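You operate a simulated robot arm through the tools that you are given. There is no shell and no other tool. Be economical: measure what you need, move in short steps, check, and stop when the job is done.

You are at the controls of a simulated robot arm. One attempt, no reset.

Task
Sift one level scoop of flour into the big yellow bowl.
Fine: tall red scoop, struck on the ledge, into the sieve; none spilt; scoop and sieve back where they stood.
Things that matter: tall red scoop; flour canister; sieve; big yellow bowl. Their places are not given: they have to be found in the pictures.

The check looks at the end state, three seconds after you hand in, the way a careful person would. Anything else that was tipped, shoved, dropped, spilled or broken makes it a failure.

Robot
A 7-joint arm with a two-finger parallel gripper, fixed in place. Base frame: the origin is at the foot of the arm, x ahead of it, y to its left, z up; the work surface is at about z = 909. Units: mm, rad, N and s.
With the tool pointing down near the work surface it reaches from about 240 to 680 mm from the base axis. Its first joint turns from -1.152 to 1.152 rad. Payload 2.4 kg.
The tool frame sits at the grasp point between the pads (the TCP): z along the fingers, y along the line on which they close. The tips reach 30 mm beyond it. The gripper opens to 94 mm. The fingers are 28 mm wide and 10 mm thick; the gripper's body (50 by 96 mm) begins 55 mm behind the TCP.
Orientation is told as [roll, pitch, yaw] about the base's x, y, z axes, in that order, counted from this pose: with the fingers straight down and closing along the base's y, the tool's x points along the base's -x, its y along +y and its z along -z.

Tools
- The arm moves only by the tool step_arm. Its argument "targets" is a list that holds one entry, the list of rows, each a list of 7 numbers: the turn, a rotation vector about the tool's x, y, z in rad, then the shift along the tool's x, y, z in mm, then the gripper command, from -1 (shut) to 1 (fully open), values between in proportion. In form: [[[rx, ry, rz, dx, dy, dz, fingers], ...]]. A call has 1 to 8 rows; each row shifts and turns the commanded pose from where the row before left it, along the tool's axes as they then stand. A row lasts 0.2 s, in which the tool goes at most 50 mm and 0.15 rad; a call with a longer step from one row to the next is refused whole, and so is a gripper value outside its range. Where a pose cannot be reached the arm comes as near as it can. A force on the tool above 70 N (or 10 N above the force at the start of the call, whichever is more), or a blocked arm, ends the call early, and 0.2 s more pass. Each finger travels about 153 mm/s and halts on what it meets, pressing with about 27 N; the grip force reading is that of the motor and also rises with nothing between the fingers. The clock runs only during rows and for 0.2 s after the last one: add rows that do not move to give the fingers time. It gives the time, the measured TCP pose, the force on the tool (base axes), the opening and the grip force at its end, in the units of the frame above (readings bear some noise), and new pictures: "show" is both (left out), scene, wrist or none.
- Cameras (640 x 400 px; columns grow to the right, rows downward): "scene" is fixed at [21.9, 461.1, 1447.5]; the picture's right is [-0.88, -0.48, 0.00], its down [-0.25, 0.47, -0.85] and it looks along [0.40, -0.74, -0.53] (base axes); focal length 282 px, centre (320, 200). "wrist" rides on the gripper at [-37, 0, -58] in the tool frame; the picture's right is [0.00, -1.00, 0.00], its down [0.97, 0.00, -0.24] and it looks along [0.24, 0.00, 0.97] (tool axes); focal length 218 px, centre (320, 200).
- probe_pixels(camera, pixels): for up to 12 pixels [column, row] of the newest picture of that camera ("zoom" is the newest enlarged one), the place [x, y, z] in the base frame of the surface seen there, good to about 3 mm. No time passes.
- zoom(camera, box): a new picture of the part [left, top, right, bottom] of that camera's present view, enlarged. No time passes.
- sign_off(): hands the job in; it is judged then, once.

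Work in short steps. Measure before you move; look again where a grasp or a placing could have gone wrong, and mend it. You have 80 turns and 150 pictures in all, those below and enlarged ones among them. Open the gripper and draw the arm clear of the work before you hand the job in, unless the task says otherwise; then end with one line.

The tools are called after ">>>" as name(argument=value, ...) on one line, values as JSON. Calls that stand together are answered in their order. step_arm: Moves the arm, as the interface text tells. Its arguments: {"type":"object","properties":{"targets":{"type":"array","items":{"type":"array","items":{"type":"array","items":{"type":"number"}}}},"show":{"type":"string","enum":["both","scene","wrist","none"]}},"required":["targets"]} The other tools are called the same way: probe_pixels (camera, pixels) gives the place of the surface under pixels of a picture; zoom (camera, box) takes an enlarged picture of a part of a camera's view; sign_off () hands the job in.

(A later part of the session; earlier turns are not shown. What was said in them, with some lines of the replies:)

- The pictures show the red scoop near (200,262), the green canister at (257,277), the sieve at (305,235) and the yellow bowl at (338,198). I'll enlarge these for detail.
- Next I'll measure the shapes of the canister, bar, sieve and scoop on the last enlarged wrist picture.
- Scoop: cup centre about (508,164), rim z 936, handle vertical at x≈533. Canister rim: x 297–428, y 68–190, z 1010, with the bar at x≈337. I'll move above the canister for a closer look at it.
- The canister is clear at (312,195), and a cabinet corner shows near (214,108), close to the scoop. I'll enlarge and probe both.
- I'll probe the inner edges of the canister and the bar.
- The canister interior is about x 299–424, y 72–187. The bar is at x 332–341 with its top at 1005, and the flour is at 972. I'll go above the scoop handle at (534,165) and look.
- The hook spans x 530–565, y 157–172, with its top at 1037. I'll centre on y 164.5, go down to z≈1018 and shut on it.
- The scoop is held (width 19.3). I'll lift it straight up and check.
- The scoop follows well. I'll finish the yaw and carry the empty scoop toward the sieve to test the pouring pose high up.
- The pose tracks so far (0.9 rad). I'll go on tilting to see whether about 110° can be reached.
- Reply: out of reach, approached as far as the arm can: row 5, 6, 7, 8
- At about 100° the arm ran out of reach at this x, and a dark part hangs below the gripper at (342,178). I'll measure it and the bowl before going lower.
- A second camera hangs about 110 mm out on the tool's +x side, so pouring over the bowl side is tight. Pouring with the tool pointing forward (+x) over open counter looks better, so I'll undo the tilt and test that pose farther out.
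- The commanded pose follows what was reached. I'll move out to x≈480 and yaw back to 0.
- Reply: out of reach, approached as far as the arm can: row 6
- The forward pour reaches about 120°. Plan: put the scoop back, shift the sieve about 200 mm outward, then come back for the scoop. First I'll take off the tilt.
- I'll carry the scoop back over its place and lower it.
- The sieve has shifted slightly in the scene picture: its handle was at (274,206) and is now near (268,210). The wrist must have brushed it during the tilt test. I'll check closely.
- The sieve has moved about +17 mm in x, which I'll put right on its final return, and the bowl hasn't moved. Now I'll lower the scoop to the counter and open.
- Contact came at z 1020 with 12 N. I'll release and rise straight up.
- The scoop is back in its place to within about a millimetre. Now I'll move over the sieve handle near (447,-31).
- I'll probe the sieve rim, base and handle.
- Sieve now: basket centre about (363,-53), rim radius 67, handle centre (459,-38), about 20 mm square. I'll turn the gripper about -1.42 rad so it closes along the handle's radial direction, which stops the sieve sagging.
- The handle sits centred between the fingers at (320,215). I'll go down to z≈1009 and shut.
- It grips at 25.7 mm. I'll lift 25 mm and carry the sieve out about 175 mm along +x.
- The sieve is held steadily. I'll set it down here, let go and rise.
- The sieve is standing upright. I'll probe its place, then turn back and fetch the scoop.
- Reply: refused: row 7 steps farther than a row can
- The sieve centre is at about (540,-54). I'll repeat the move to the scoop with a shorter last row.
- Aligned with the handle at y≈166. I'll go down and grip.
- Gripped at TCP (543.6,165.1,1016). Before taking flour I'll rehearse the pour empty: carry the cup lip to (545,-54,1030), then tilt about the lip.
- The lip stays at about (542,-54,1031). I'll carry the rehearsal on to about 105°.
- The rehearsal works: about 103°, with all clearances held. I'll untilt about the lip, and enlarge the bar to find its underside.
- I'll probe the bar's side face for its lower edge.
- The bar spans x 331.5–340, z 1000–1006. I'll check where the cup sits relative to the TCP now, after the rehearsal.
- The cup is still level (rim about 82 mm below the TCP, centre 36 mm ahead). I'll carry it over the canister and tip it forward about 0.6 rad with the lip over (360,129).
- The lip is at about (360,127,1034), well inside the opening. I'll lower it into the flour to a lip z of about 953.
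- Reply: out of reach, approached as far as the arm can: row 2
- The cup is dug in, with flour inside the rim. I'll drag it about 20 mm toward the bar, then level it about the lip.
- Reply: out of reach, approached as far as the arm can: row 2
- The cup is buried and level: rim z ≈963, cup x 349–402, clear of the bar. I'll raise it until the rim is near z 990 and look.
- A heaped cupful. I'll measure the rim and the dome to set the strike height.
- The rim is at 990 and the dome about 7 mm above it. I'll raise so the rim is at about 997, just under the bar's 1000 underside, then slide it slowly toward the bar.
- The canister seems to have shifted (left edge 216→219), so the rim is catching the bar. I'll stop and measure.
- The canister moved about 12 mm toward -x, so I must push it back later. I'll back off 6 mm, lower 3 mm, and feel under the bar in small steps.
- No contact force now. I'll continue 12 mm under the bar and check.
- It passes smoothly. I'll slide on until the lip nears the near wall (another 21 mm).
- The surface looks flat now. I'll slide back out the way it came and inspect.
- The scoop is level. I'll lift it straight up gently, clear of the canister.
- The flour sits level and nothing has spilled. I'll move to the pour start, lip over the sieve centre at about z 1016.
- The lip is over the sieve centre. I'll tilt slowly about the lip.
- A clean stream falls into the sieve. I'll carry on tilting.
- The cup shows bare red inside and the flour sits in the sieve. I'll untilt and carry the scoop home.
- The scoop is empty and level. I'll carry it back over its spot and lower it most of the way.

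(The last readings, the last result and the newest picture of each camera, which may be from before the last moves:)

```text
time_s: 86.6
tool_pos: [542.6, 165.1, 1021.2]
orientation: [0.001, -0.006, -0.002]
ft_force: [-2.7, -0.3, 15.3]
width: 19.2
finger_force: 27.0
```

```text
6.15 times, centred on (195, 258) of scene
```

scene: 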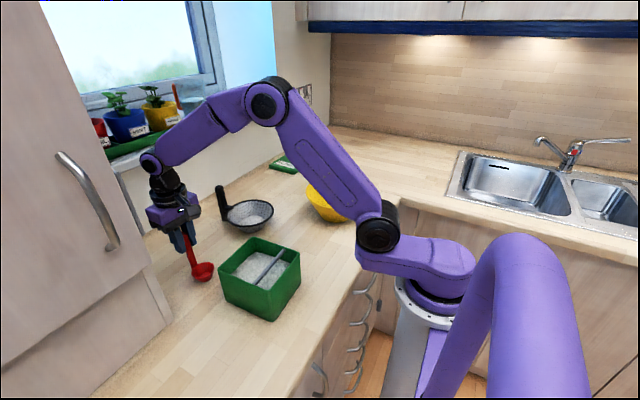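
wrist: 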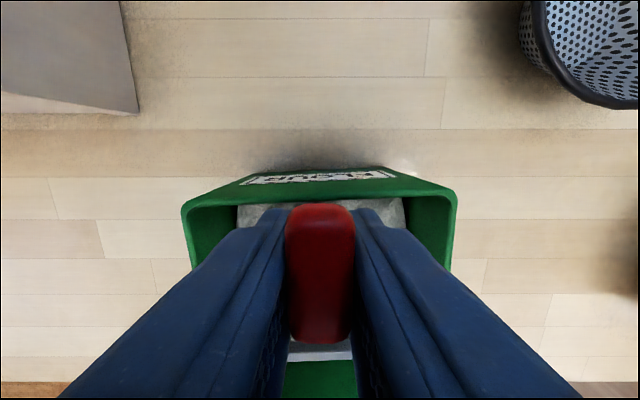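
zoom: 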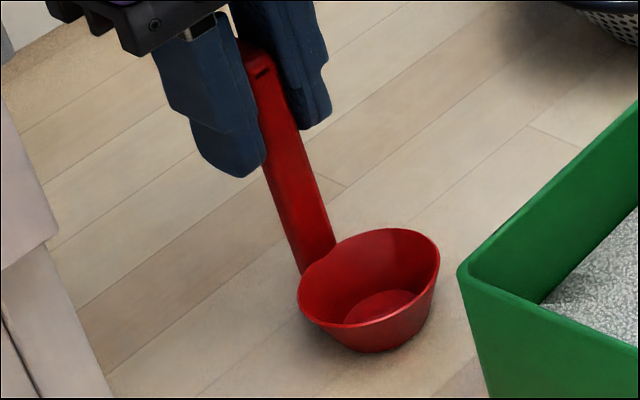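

The cup stands where it did (within about 1 mm). I'll open and rise, then turn toward the sieve.

>>> step_arm(targets=[[[0, 0, 0, 0, 0, 0, -0.2], [0, 0, 0, 0, 0, 0, 0.0], [0, 0, 0, 0, 0, -20, 0.0], [0, 0, 0, 0, 0, -40, 0.0], [0, 0, 0, 0, 0, -40, 0.0], [0, 0, 0, 0, 0, -30, 0.0]]], show="scene")

>>> zoom(camera="scene", box=[170, 225, 220, 290])

>>> step_arm(targets=[[[0, 0, 0.142, -14, -36, 0, 0], [0, 0, 0.142, 0, 0, 0, 0], [0, 0, 0.142, 0, 0, 0, 0], [0, 0, 0.142, 0, 0, 0, 0], [0, 0, 0.142, 0, 0, 0, 0], [0, 0, 0.142, 0, 0, 0, 0], [0, 0, 0.142, 0, 0, 0, 0], [0, 0, 0.142, 0, 0, 0, 0]]], show="none")

```text
time_s: 88.0
tool_pos: [543.8, 165.9, 1149.6]
orientation: [-0.001, -0.001, -0.003]
ft_force: [-0.7, 0.5, -0.1]
width: 46.9
finger_force: 0.1
```

scene: 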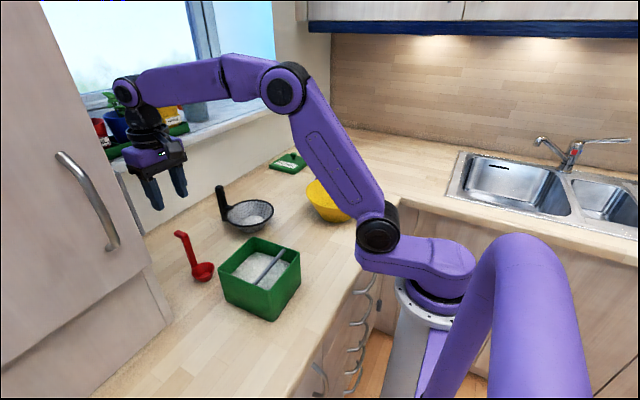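

```text
6.15 times, centred on (195, 258) of scene
```

zoom: 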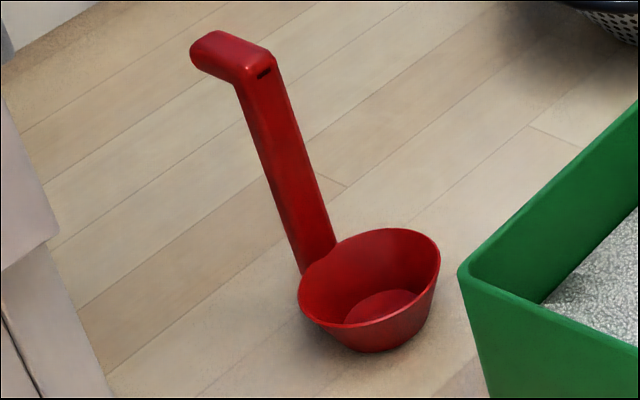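

```text
time_s: 89.8
tool_pos: [556.9, 128.4, 1150.6]
orientation: [0.003, 0.0, -1.143]
ft_force: [0.4, -0.5, -0.4]
width: 47.1
finger_force: 0.0
```

The scoop stands in its place. I'll finish the turn and go above the sieve handle at about (636,-39).

>>> step_arm(targets=[[[0, 0, 0.14, 0, 0, 0, 0], [0, 0, 0.137, 0, 0, 0, 0], [0, 0, 0, -44.2, 13.2, 0, -0.2], [0, 0, 0, -44.2, 13.2, 0, -0.2], [0, 0, 0, -44.2, 13.2, 0, -0.2], [0, 0, 0, -44.2, 13.2, 0, -0.2], [0, 0, 0, 0, 0, 40, -0.2], [0, 0, 0, 0, 0, 25, -0.2]]], show="wrist")

>>> probe_pixels(camera="wrist", pixels=[[318, 215], [318, 200], [318, 228], [306, 215], [334, 215], [405, 170]])

```text
time_s: 91.6
tool_pos: [635.2, -38.0, 1085.6]
orientation: [0.003, 0.0, -1.416]
ft_force: [-0.3, 0.0, 0.4]
width: 37.7
finger_force: 0.1
```

wrist: 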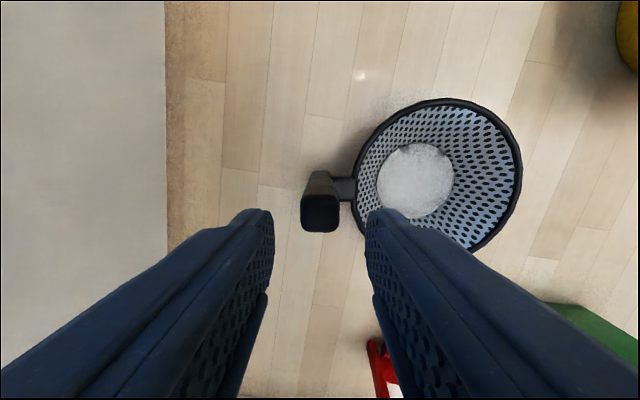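

```text
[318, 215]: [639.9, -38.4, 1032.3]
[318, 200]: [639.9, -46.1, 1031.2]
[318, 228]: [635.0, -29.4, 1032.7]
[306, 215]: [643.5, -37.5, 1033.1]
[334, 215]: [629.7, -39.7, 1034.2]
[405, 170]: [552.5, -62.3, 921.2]
```

Centred on the handle. I'll go down and grip as before.

>>> step_arm(targets=[[[0, 0, 0, 0, 1.5, 30, -0.2], [0, 0, 0, 0, 0, 30, -0.2], [0, 0, 0, 0, 0, 13, -0.2], [0, 0, 0, 0, 0, 0, -0.4], [0, 0, 0, 0, 0, 0, -1], [0, 0, 0, 0, 0, 0, -1], [0, 0, 0, 0, 0, 0, -1]]], show="wrist")

```text
time_s: 93.2
tool_pos: [637.2, -37.4, 1012.0]
orientation: [0.003, 0.001, -1.416]
ft_force: [-0.2, 0.0, 1.1]
width: 25.7
finger_force: 27.1
```

wrist: 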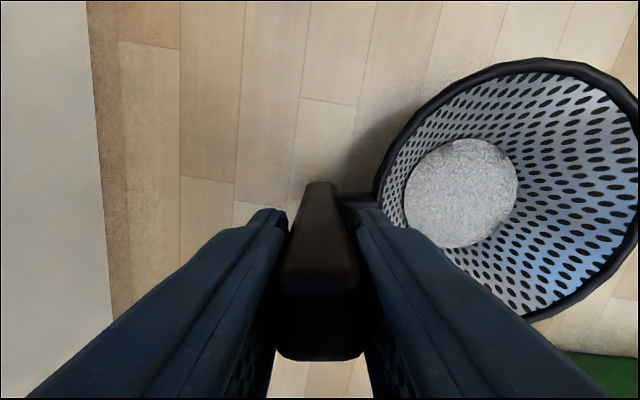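

Held (25.7 mm). I'll lift gently and watch for any flour falling through.

>>> step_arm(targets=[[[0, 0, 0, 0, 0, -3, -1], [0, 0, 0, 0, 0, -6, -1], [0, 0, 0, 0, 0, -10, -1], [0, 0, 0, 0, 0, -12, -1], [0, 0, 0, 0, 0, -8, -1], [0, 0, 0, 0, 0, -4, -1], [0, 0, 0, 0, 0, 0, -1]]], show="scene")

>>> zoom(camera="scene", box=[190, 140, 300, 250])

```text
time_s: 94.8
tool_pos: [637.0, -37.4, 1055.9]
orientation: [0.004, -0.001, -1.415]
ft_force: [-0.4, -0.2, -1.0]
width: 25.4
finger_force: 27.1
```

scene: 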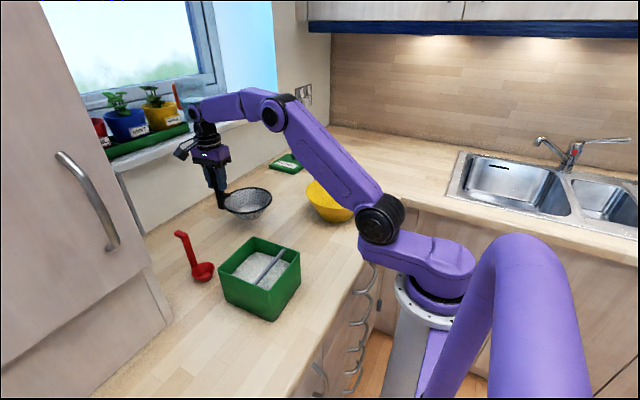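

```text
3.64 times, centred on (245, 195) of scene
```

zoom: 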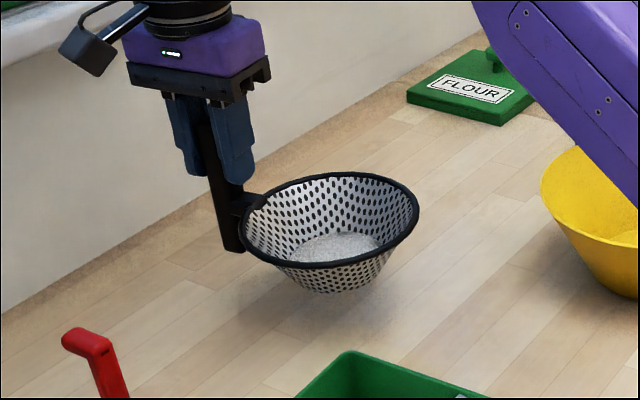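

No leak. I'll raise to about z 1107 and carry it smoothly toward the bowl, whose centre I work out as about (343,-240) with rim z 993.

>>> step_arm(targets=[[[0, 0, 0, 0, 0, -6, -1], [0, 0, 0, 0, 0, -12, -1], [0, 0, 0, 0, 0, -14, -1], [0, 0, 0, 0, 0, -12, -1], [0, 0, 0, 0, 0, -6, -1], [0, 0, 0, 0, 0, -2, -1]]], show="none")

>>> step_arm(targets=[[[0, 0, 0, -3.1, -4.5, 0, -1], [0, 0, 0, -7.7, -11.2, 0, -1], [0, 0, 0, -10.8, -15.7, 0, -1], [0, 0, 0, -12.3, -17.9, 0, -1], [0, 0, 0, -12.3, -17.9, 0, -1], [0, 0, 0, -12.3, -17.9, 0, -1], [0, 0, 0, -9, -13, 0, -1], [0, 0, 0, -5, -7, 0, -1]]], show="scene")

>>> zoom(camera="scene", box=[210, 110, 380, 260])

```text
time_s: 96.2
tool_pos: [638.2, -37.3, 1107.4]
orientation: [0.003, 0.0, -1.415]
ft_force: [0.3, 0.3, -1.0]
width: 25.4
finger_force: 26.8
```

```text
time_s: 98.0
tool_pos: [546.5, -125.7, 1108.6]
orientation: [0.005, 0.0, -1.414]
ft_force: [0.1, 0.2, -1.6]
width: 25.9
finger_force: 27.3
```

scene: 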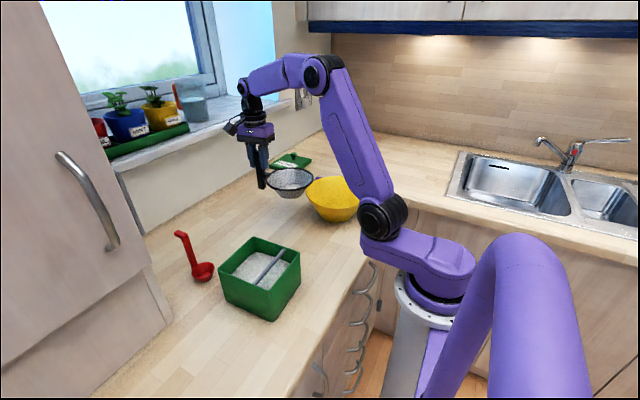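

```text
2.67 times, centred on (295, 185) of scene
```

zoom: 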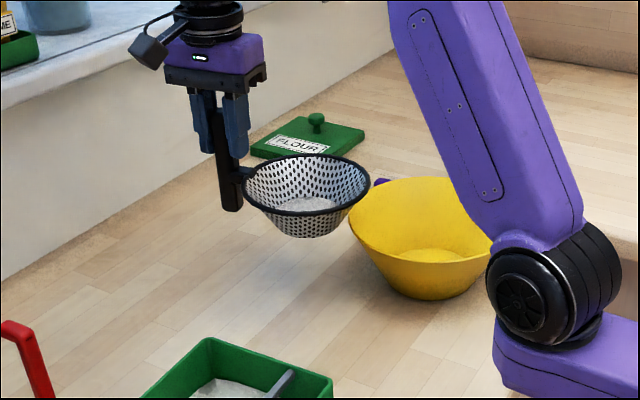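

Still no leak. I'll cover the rest of the way to over the bowl.

>>> step_arm(targets=[[[0, 0, 0, -3.2, -4.8, 0, -1], [0, 0, 0, -8.1, -12, 0, -1], [0, 0, 0, -12.9, -19.3, 0, -1], [0, 0, 0, -16.1, -24.1, 0, -1], [0, 0, 0, -16.1, -24.1, 0, -1], [0, 0, 0, -12.9, -19.3, 0, -1], [0, 0, 0, -8.1, -12, 0, -1], [0, 0, 0, -3.2, -4.8, 0, -1]]])

>>> zoom(camera="scene", box=[250, 110, 400, 240])

```text
time_s: 99.8
tool_pos: [440.1, -224.1, 1108.5]
orientation: [0.004, 0.001, -1.416]
ft_force: [0.3, -0.3, -1.6]
width: 25.9
finger_force: 27.4
```

scene: 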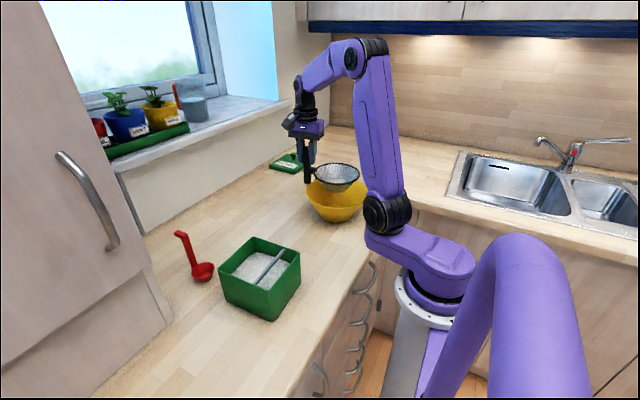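
wrist: 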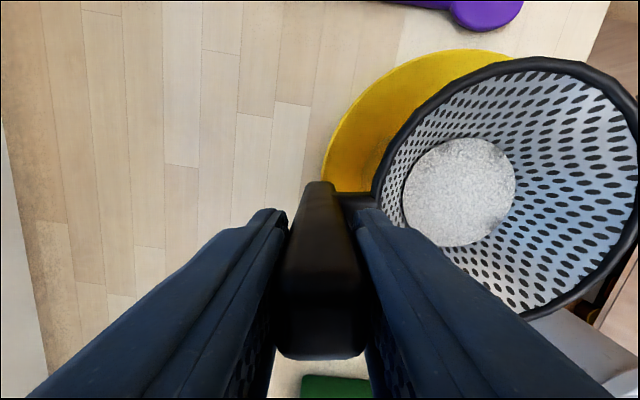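

```text
3.08 times, centred on (325, 175) of scene
```

zoom: 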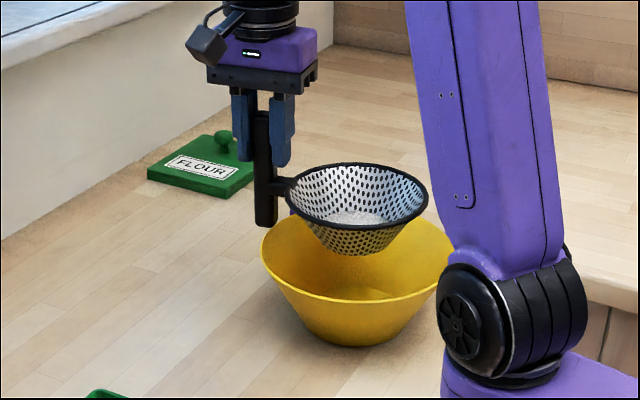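

The sieve is over the bowl. I'll check the centring by probing the bowl rim.

>>> probe_pixels(camera="wrist", pixels=[[324, 170], [345, 110], [400, 68], [480, 52], [505, 55], [460, 190], [380, 170], [500, 62], [620, 270]])

>>> probe_pixels(camera="zoom", pixels=[[263, 250], [285, 285], [340, 298], [400, 295], [438, 280], [452, 245], [290, 200], [426, 200], [350, 228], [365, 254]])

```text
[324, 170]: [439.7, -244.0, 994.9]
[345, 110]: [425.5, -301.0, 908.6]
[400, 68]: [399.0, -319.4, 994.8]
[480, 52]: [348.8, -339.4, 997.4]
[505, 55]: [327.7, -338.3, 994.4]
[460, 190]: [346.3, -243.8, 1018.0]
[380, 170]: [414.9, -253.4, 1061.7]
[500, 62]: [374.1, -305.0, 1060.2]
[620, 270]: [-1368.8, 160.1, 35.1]
```

```text
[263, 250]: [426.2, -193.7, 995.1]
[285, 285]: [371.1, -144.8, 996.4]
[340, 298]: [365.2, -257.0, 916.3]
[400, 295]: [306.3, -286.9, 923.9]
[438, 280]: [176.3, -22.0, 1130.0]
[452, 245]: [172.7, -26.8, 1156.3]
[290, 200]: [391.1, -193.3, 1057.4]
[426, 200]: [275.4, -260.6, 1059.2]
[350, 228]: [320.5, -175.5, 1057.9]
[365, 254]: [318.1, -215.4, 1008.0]
```

Well centred: bowl centre (341,-241), sieve base (346,-244). I'll shake gently side to side.

>>> step_arm(targets=[[[0, 0, 0, 6, 0, 0, -1], [0, 0, 0, -12, 0, 0, -1], [0, 0, 0, 12, 0, 0, -1], [0, 0, 0, -12, 0, 0, -1], [0, 0, 0, 12, 0, 0, -1], [0, 0, 0, -12, 0, 0, -1], [0, 0, 0, 12, 0, 0, -1], [0, 0, 0, -6, 0, 0, -1]]])

>>> zoom(camera="scene", box=[250, 110, 400, 240])

```text
time_s: 101.6
tool_pos: [437.9, -223.5, 1106.8]
orientation: [0.004, -0.001, -1.415]
ft_force: [-0.4, -0.1, -2.0]
width: 25.6
finger_force: 27.5
```

scene: 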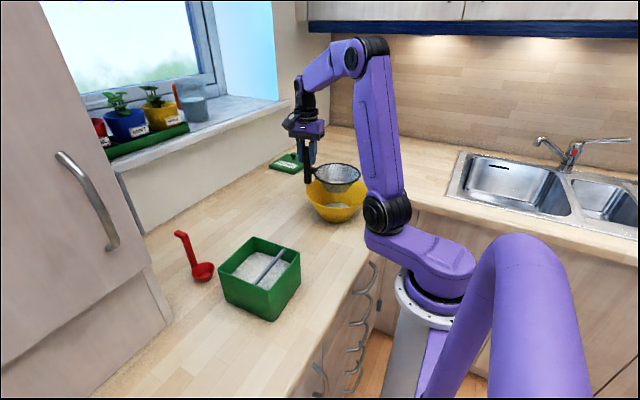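
wrist: 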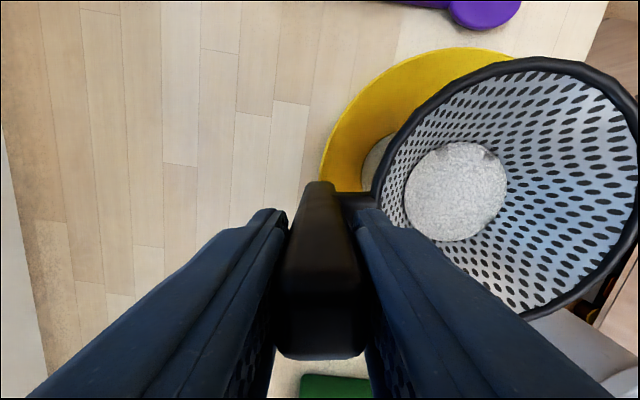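

```text
3.08 times, centred on (325, 175) of scene
```

zoom: 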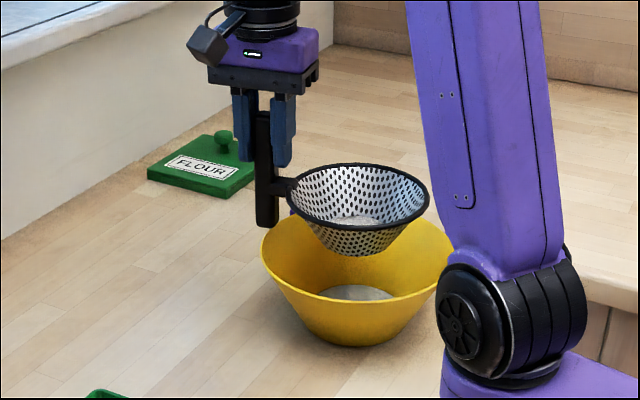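

Flour is collecting in the bowl, as the sieve empties. I'll keep shaking.

>>> step_arm(targets=[[[0, 0, 0, 7, 0, 0, -1], [0, 0, 0, -14, 0, 0, -1], [0, 0, 0, 14, 0, 0, -1], [0, 0, 0, -14, 0, 0, -1], [0, 0, 0, 14, 0, 0, -1], [0, 0, 0, -14, 0, 0, -1], [0, 0, 0, 14, 0, 0, -1], [0, 0, 0, -7, 0, 0, -1]]], show="none")

>>> step_arm(targets=[[[0, 0, 0, 7, 0, 0, -1], [0, 0, 0, -14, 0, 0, -1], [0, 0, 0, 14, 0, 0, -1], [0, 0, 0, -14, 0, 0, -1], [0, 0, 0, 14, 0, 0, -1], [0, 0, 0, -14, 0, 0, -1], [0, 0, 0, 14, 0, 0, -1], [0, 0, 0, -7, 0, 0, -1]]], show="wrist")

```text
time_s: 103.4
tool_pos: [439.1, -223.8, 1107.6]
orientation: [0.004, -0.002, -1.416]
ft_force: [0.0, -0.4, -0.9]
width: 25.5
finger_force: 27.0
```

```text
time_s: 105.2
tool_pos: [439.1, -223.6, 1106.4]
orientation: [0.004, 0.0, -1.416]
ft_force: [0.3, 0.5, -1.4]
width: 25.5
finger_force: 27.6
```

wrist: 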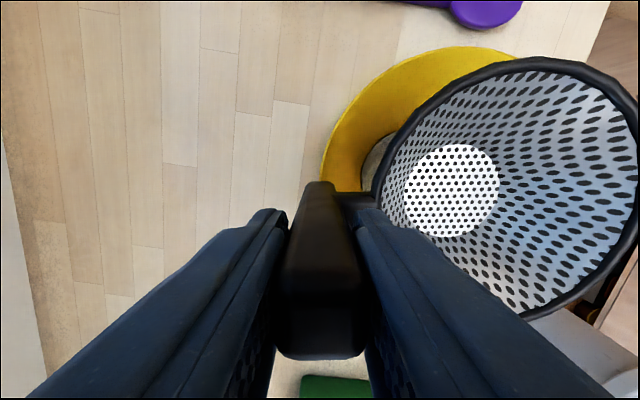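

The mesh is bare at (450,190). One last short shake, then I'll carry the sieve back over its original place (TCP about (440,-36)).

>>> step_arm(targets=[[[0, 0, 0, 7, 0, 0, -1], [0, 0, 0, -14, 0, 0, -1], [0, 0, 0, 14, 0, 0, -1], [0, 0, 0, -14, 0, 0, -1], [0, 0, 0, 14, 0, 0, -1], [0, 0, 0, -7, 0, 0, -1], [0, 0, 0, 0, 0, 0, -1], [0, 0, 0, 0, 0, 0, -1]]], show="none")

>>> step_arm(targets=[[[0, 0, 0, 15, 2, 0, -1], [0, 0, 0, 30, 5, 0, -1], [0, 0, 0, 38, 6, 0, -1], [0, 0, 0, 38, 6, 0, -1], [0, 0, 0, 38, 6, 0, -1], [0, 0, 0, 26, 5, 0, -1], [0, 0, 0, 0, 0, 30, -1], [0, 0, 0, 0, 0, 30, -1]]], show="scene")

>>> zoom(camera="scene", box=[250, 140, 400, 270])

```text
time_s: 107.0
tool_pos: [438.6, -223.3, 1107.9]
orientation: [0.003, -0.001, -1.416]
ft_force: [-0.6, -0.7, -1.7]
width: 25.7
finger_force: 26.9
```

```text
time_s: 108.8
tool_pos: [440.2, -34.9, 1047.7]
orientation: [0.004, 0.0, -1.415]
ft_force: [-0.3, 0.5, -0.9]
width: 25.6
finger_force: 27.3
```

scene: 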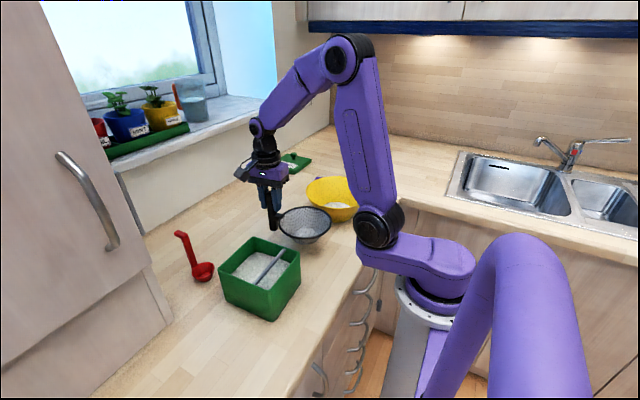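

```text
3.08 times, centred on (325, 205) of scene
```

zoom: 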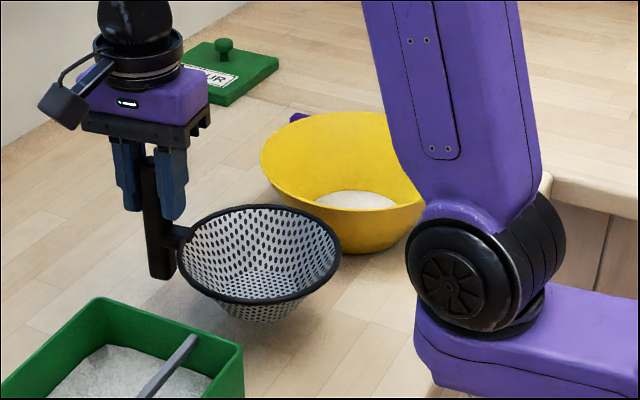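

Flour shows in the bowl and the counter is clean. I'll lower the sieve to just above the counter and compare with the first picture.

>>> step_arm(targets=[[[0, 0, 0, 0, 0, 20, -1], [0, 0, 0, 0, 0, 11, -1], [0, 0, 0, 0, 0, 2, -1], [0, 0, 0, 0, 0, 0, -1]]], show="scene")

>>> zoom(camera="scene", box=[250, 140, 400, 270])

```text
time_s: 109.8
tool_pos: [441.1, -36.4, 1013.3]
orientation: [0.004, 0.0, -1.415]
ft_force: [0.6, 0.3, -0.9]
width: 25.6
finger_force: 27.5
```

scene: 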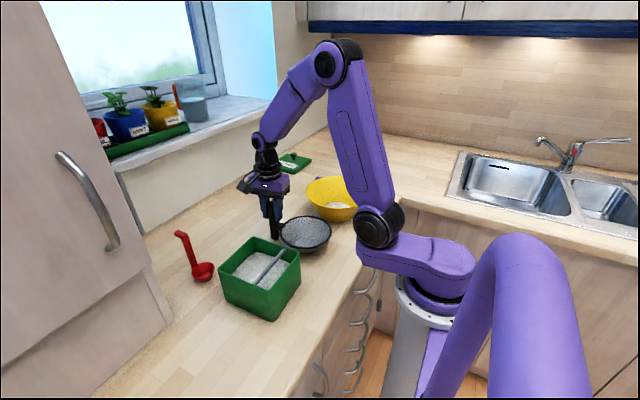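

```text
3.08 times, centred on (325, 205) of scene
```

zoom: 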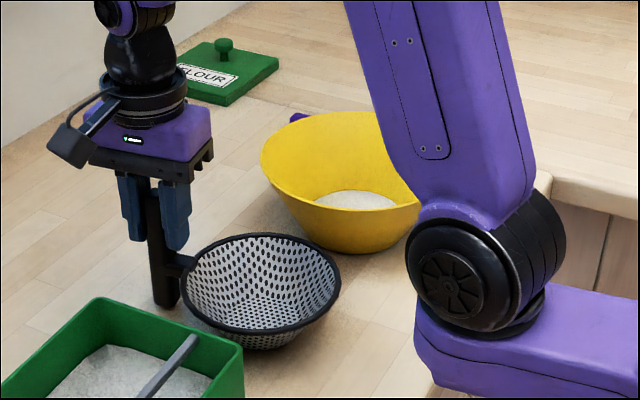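

Compared with the first picture, the basket should sit a few mm nearer the camera with a slightly smaller yaw. I'll lift 4 mm, adjust by (-2,+2) mm and -0.045 rad, and lower again.

>>> step_arm(targets=[[[0, 0, 0, 0, 0, -4, -1], [0, 0, 0.045, 2.5, -1.5, 0, -1], [0, 0, 0, 0, 0, 0, -1], [0, 0, 0, 0, 0, 4, -1], [0, 0, 0, 0, 0, 2, -1], [0, 0, 0, 0, 0, 0, -1]]], show="scene")

>>> zoom(camera="scene", box=[250, 140, 400, 270])

```text
time_s: 111.2
tool_pos: [438.6, -32.6, 1014.2]
orientation: [0.003, 0.0, -1.461]
ft_force: [0.2, 0.2, -0.4]
width: 25.5
finger_force: 27.0
```

scene: 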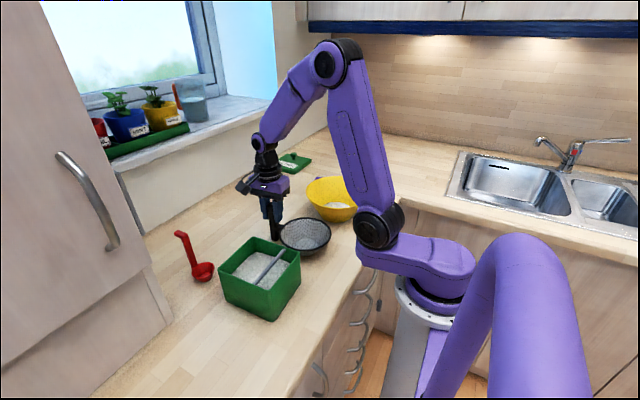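

```text
3.08 times, centred on (325, 205) of scene
```

zoom: 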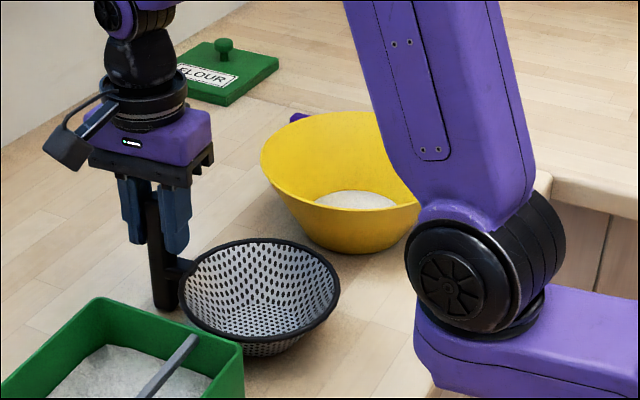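

It matches to within 1–2 px and still hangs about 2 mm up. I'll lower to contact, open gently and rise.

>>> step_arm(targets=[[[0, 0, 0, 0, 0, 2, -1], [0, 0, 0, 0, 0, 2, -1], [0, 0, 0, 0, 0, 0, -0.6], [0, 0, 0, 0, 0, 0, -0.2], [0, 0, 0, 0, 0, -20, -0.2], [0, 0, 0, 0, 0, -40, -0.2], [0, 0, 0, 0, 0, -40, -0.2], [0, 0, 0, 0, 0, -30, -0.2]]])

>>> zoom(camera="scene", box=[250, 140, 400, 270])

```text
time_s: 113.0
tool_pos: [438.7, -33.3, 1139.4]
orientation: [0.002, 0.0, -1.461]
ft_force: [0.5, -0.1, 0.4]
width: 37.5
finger_force: 0.0
```

scene: 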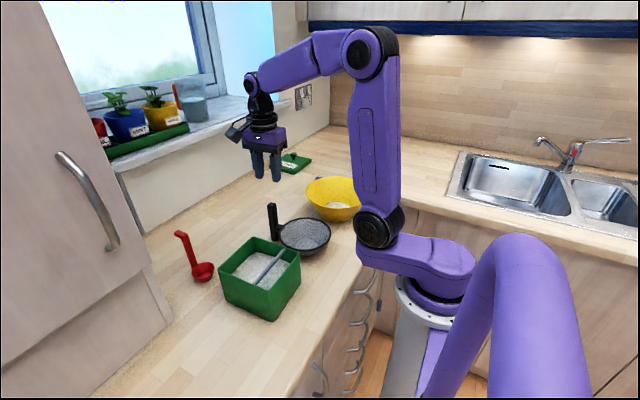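
wrist: 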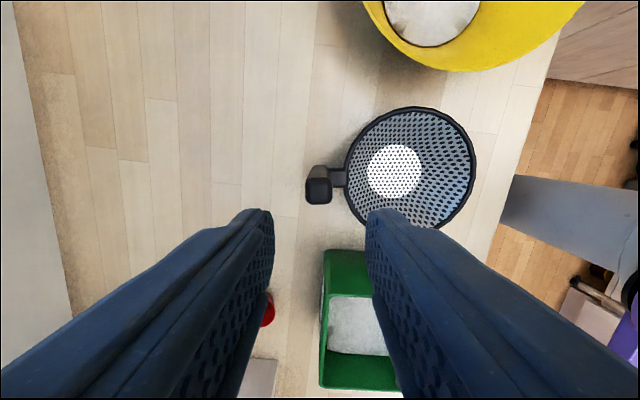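

```text
3.08 times, centred on (325, 205) of scene
```

zoom: 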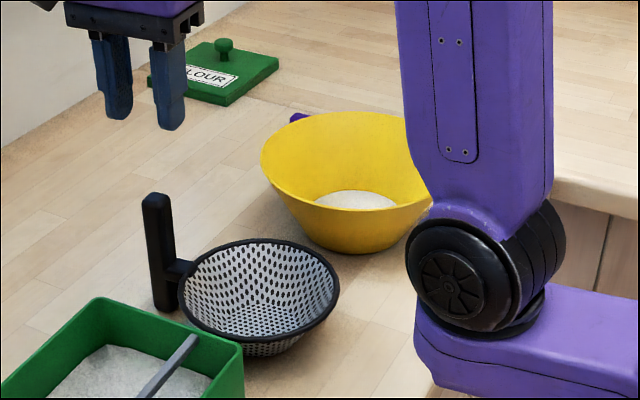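

The sieve is back within a few mm and the bowl holds the flour. Now I'll put the canister right (about 12 mm toward -x): turn the open gripper to yaw 0.035 and go to its near side.

>>> step_arm(targets=[[[0, 0, -0.149, 0, 0, -10, 0.2], [0, 0, -0.149, 0, 0, -10, 0.2], [0, 0, -0.149, 0, 0, 0, 0.2], [0, 0, -0.149, 0, 0, 0, 0.2], [0, 0, -0.149, 0, 0, 0, 0.2], [0, 0, -0.149, 0, 0, 0, 0.2], [0, 0, -0.149, 0, 0, 0, 0.2], [0, 0, -0.149, 0, 0, 0, 0.2]]], show="none")

>>> step_arm(targets=[[[0, 0, -0.149, 0, 0, 0, 0.6], [0, 0, -0.149, 0, 0, 0, 0.6], [0, 0, 0, 20, 32, 0, 0.6], [0, 0, 0, 20, 33, 0, 0.6], [0, 0, 0, 20, 33, 0, 0.6], [0, 0, 0, 20, 34, 0, 0.6], [0, 0, 0, 10, 34, 0, 0.6], [0, 0, 0, 0, 0, 0, 0.6]]])

>>> zoom(camera="wrist", box=[200, 120, 440, 320])

```text
time_s: 114.8
tool_pos: [436.7, -34.0, 1158.7]
orientation: [0.001, -0.005, -0.266]
ft_force: [0.6, -1.1, -0.2]
width: 56.6
finger_force: 0.0
```

```text
time_s: 116.6
tool_pos: [341.5, 129.2, 1158.7]
orientation: [-0.001, -0.003, 0.032]
ft_force: [0.4, 0.0, -0.4]
width: 75.5
finger_force: 0.0
```

scene: 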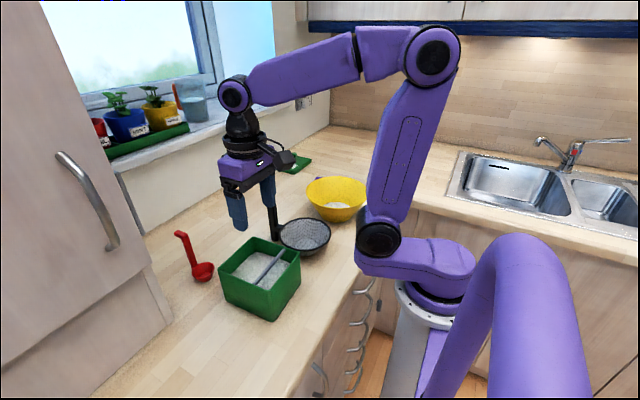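
wrist: 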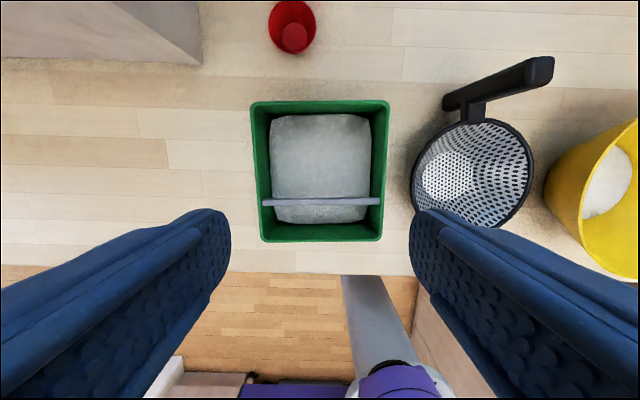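

```text
2.00 times, centred on (320, 220) of wrist
```

zoom: 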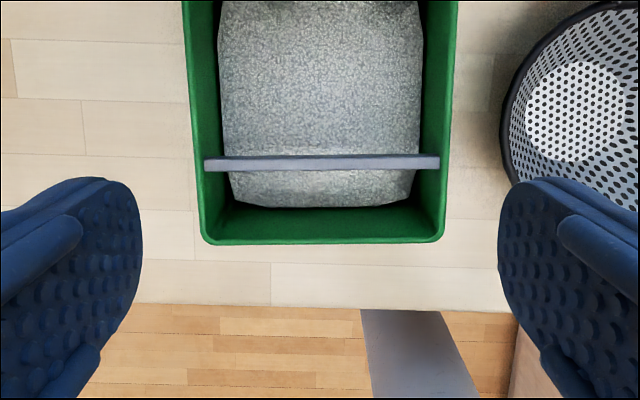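

I'll probe the canister's present corners and the counter's edge.

>>> probe_pixels(camera="wrist", pixels=[[253, 104], [386, 103], [379, 238], [264, 239], [320, 240], [320, 201], [320, 104], [320, 268], [385, 170], [256, 170], [320, 250]])

```text
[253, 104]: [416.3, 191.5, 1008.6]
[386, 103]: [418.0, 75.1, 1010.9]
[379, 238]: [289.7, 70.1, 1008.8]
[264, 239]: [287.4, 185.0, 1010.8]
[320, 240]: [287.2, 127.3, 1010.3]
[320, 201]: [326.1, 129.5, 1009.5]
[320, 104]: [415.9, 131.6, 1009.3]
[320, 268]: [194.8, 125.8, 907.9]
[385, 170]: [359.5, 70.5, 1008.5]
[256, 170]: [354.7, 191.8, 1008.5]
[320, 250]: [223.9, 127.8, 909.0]
```

The canister is displaced about -10 mm in x with its yaw kept. I'll move to its near side at x≈258 and go down to z≈985, fingers open.

>>> step_arm(targets=[[[0, 0, 0, 42, 1, 0, 0.6], [0, 0, 0, 41, 1, 0, 0.6], [0, 0, 0, 0, 0, 44, 0.6], [0, 0, 0, 0, 0, 44, 0.6], [0, 0, 0, 0, 0, 44, 0.6], [0, 0, 0, 0, 0, 40, 0.6], [0, 0, 0, 0, 0, 0, 0.6]]])

>>> zoom(camera="scene", box=[160, 190, 320, 330])

```text
time_s: 117.8
tool_pos: [293.1, 103.0, 1038.7]
orientation: [0.019, -0.004, -0.245]
ft_force: [0.4, -5.7, 28.0]
width: 75.3
finger_force: 0.1
stopped in row 6: the force on the tool passed its limit (the readings are from after the stop); the commanded pose is now the measured one
```

scene: 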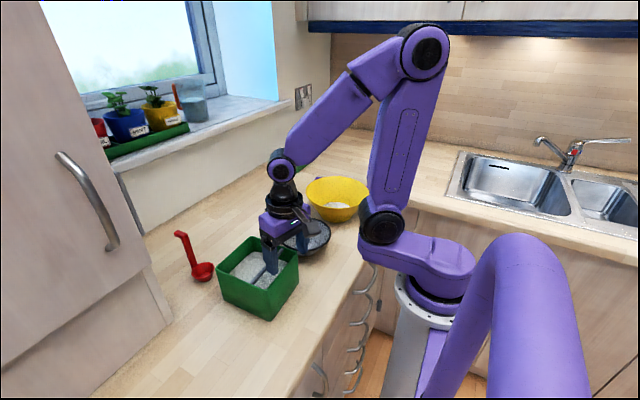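
wrist: 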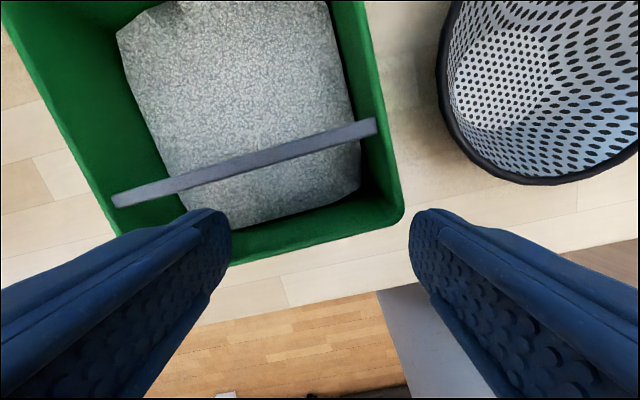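

```text
2.86 times, centred on (240, 260) of scene
```

zoom: 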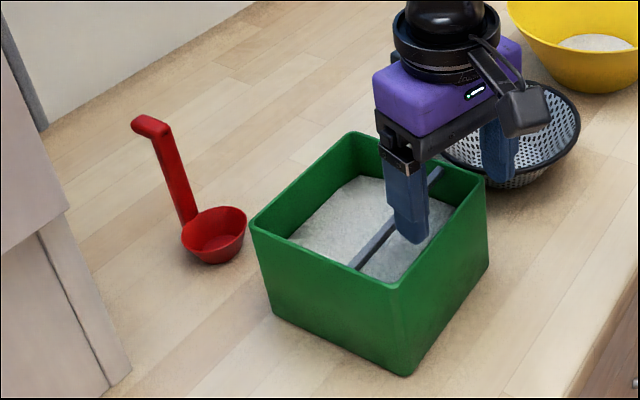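

The arm can't reach in that close and drifted, touching the canister rim. I'll rise straight up at once and use an inside push on the far wall instead.

>>> step_arm(targets=[[[0, 0, 0, 0, 0, -20, 0.6], [0, 0, 0, 0, 0, -40, 0.6], [0, 0, 0, -30, 0, -35, 0.6], [0, 0, 0, -35, 10, 0, -1], [0, 0, -0.14, -20, 10, 0, -1], [0, 0, -0.14, 0, 0, 0, -1], [0, 0, 0, 0, 0, 0, -1]]])

>>> zoom(camera="scene", box=[160, 190, 320, 330])

```text
time_s: 119.4
tool_pos: [382.0, 100.4, 1134.3]
orientation: [0.014, -0.003, 0.039]
ft_force: [-0.8, 0.3, -0.6]
width: 0.0
finger_force: 27.3
```

scene: 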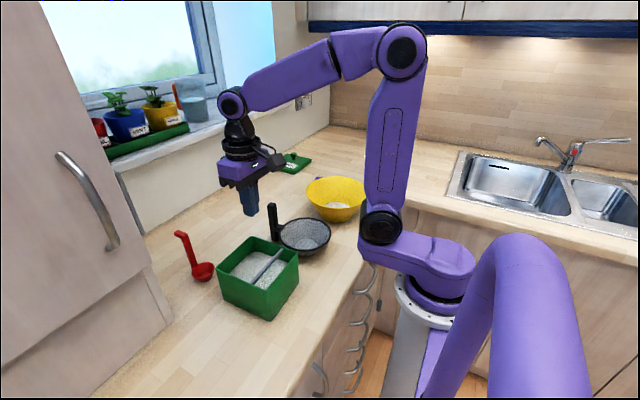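
wrist: 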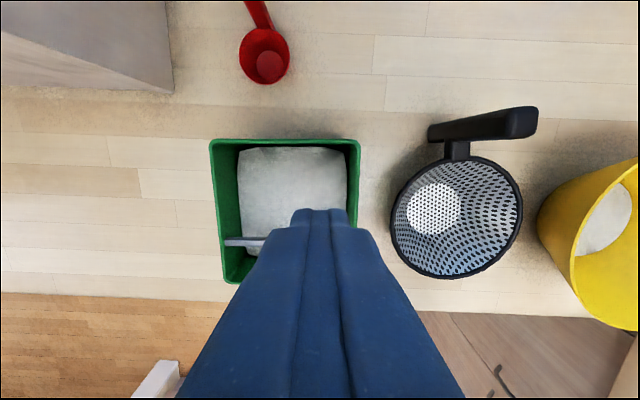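

```text
2.86 times, centred on (240, 260) of scene
```

zoom: 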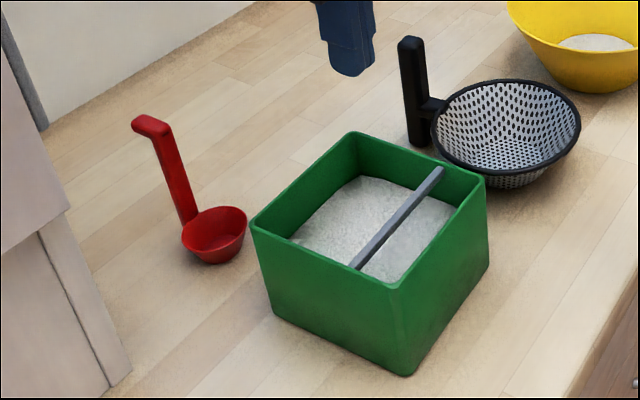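

The canister corners now match the first picture within about 4 px: left corner (251,224) against (250,222). I'll probe to confirm.

>>> probe_pixels(camera="zoom", pixels=[[398, 284], [482, 184], [353, 136], [255, 226], [400, 212], [410, 45], [510, 82], [445, 135], [578, 125], [505, 165]])

>>> probe_pixels(camera="wrist", pixels=[[213, 143], [358, 142], [225, 278], [340, 142], [240, 242], [435, 207], [392, 215], [521, 215], [455, 157], [445, 277], [535, 110]])

```text
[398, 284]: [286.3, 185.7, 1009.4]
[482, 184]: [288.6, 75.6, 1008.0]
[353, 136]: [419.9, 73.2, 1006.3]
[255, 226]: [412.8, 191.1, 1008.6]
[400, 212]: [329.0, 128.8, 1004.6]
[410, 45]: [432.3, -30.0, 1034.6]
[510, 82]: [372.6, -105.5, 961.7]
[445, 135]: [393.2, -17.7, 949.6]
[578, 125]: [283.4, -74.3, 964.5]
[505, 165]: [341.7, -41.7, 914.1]
```

```text
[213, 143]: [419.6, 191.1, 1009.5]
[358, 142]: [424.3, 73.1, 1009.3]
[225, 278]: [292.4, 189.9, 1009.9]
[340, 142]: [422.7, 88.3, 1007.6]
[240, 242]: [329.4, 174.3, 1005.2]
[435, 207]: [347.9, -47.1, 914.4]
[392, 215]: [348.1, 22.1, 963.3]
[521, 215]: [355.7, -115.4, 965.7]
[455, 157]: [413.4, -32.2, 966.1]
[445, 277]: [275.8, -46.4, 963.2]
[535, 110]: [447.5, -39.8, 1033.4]
```

The sieve centre is at (345,-47), where it stood, and the canister is within about 4 mm. I'll draw the arm up and clear with the gripper open and take a final look.

>>> step_arm(targets=[[[0, 0, 0, 0, 0, -40, 0], [0, 0, 0, 0, 0, -40, 1], [0, 0, 0, 15, 0, -40, 1], [0, 0, 0, 15, 0, -30, 1], [0, 0, 0, 15, 0, 0, 1], [0, 0, 0, 0, 0, 0, 1]]])

>>> zoom(camera="scene", box=[160, 140, 400, 330])

>>> zoom(camera="wrist", box=[220, 0, 620, 230])

```text
time_s: 120.8
tool_pos: [333.7, 95.9, 1285.1]
orientation: [0.013, -0.001, 0.033]
ft_force: [0.3, 0.6, 0.1]
width: 93.9
finger_force: 0.0
```

scene: 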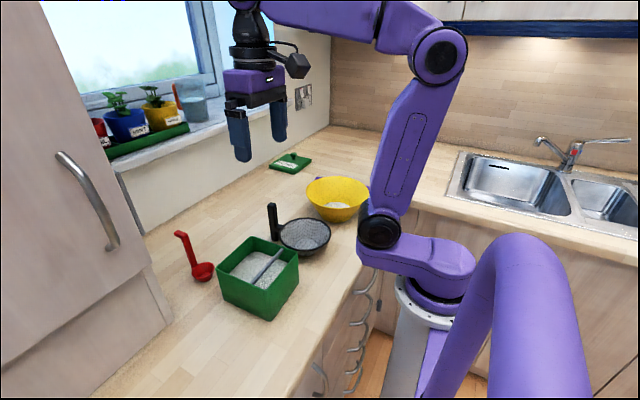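
wrist: 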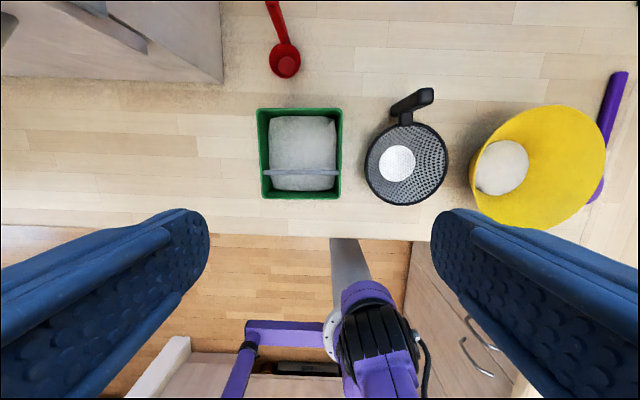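

```text
2.11 times, centred on (280, 235) of scene
```

zoom: 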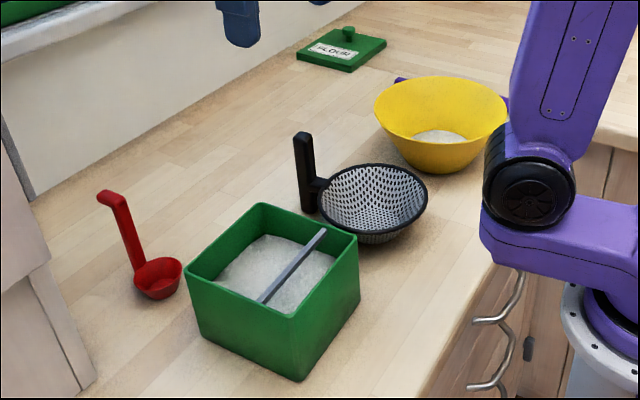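

```text
1.60 times, centred on (420, 115) of wrist
```

zoom: 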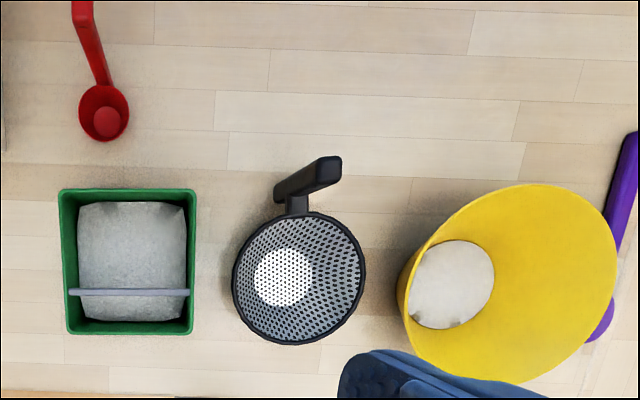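

The flour is in the yellow bowl, the counter is clean, the sieve and scoop are empty and standing in their places, and the arm is clear with the gripper open. I'll hand in.

>>> sign_off()

```text
The job is handed in.
```

One level scoop of flour, struck under the canister's bar, is sifted into the big yellow bowl with no spill visible; the scoop and sieve are back within a few millimetres of where they stood, and the canister, which I bumped while striking, sits about 4 mm off its original spot.
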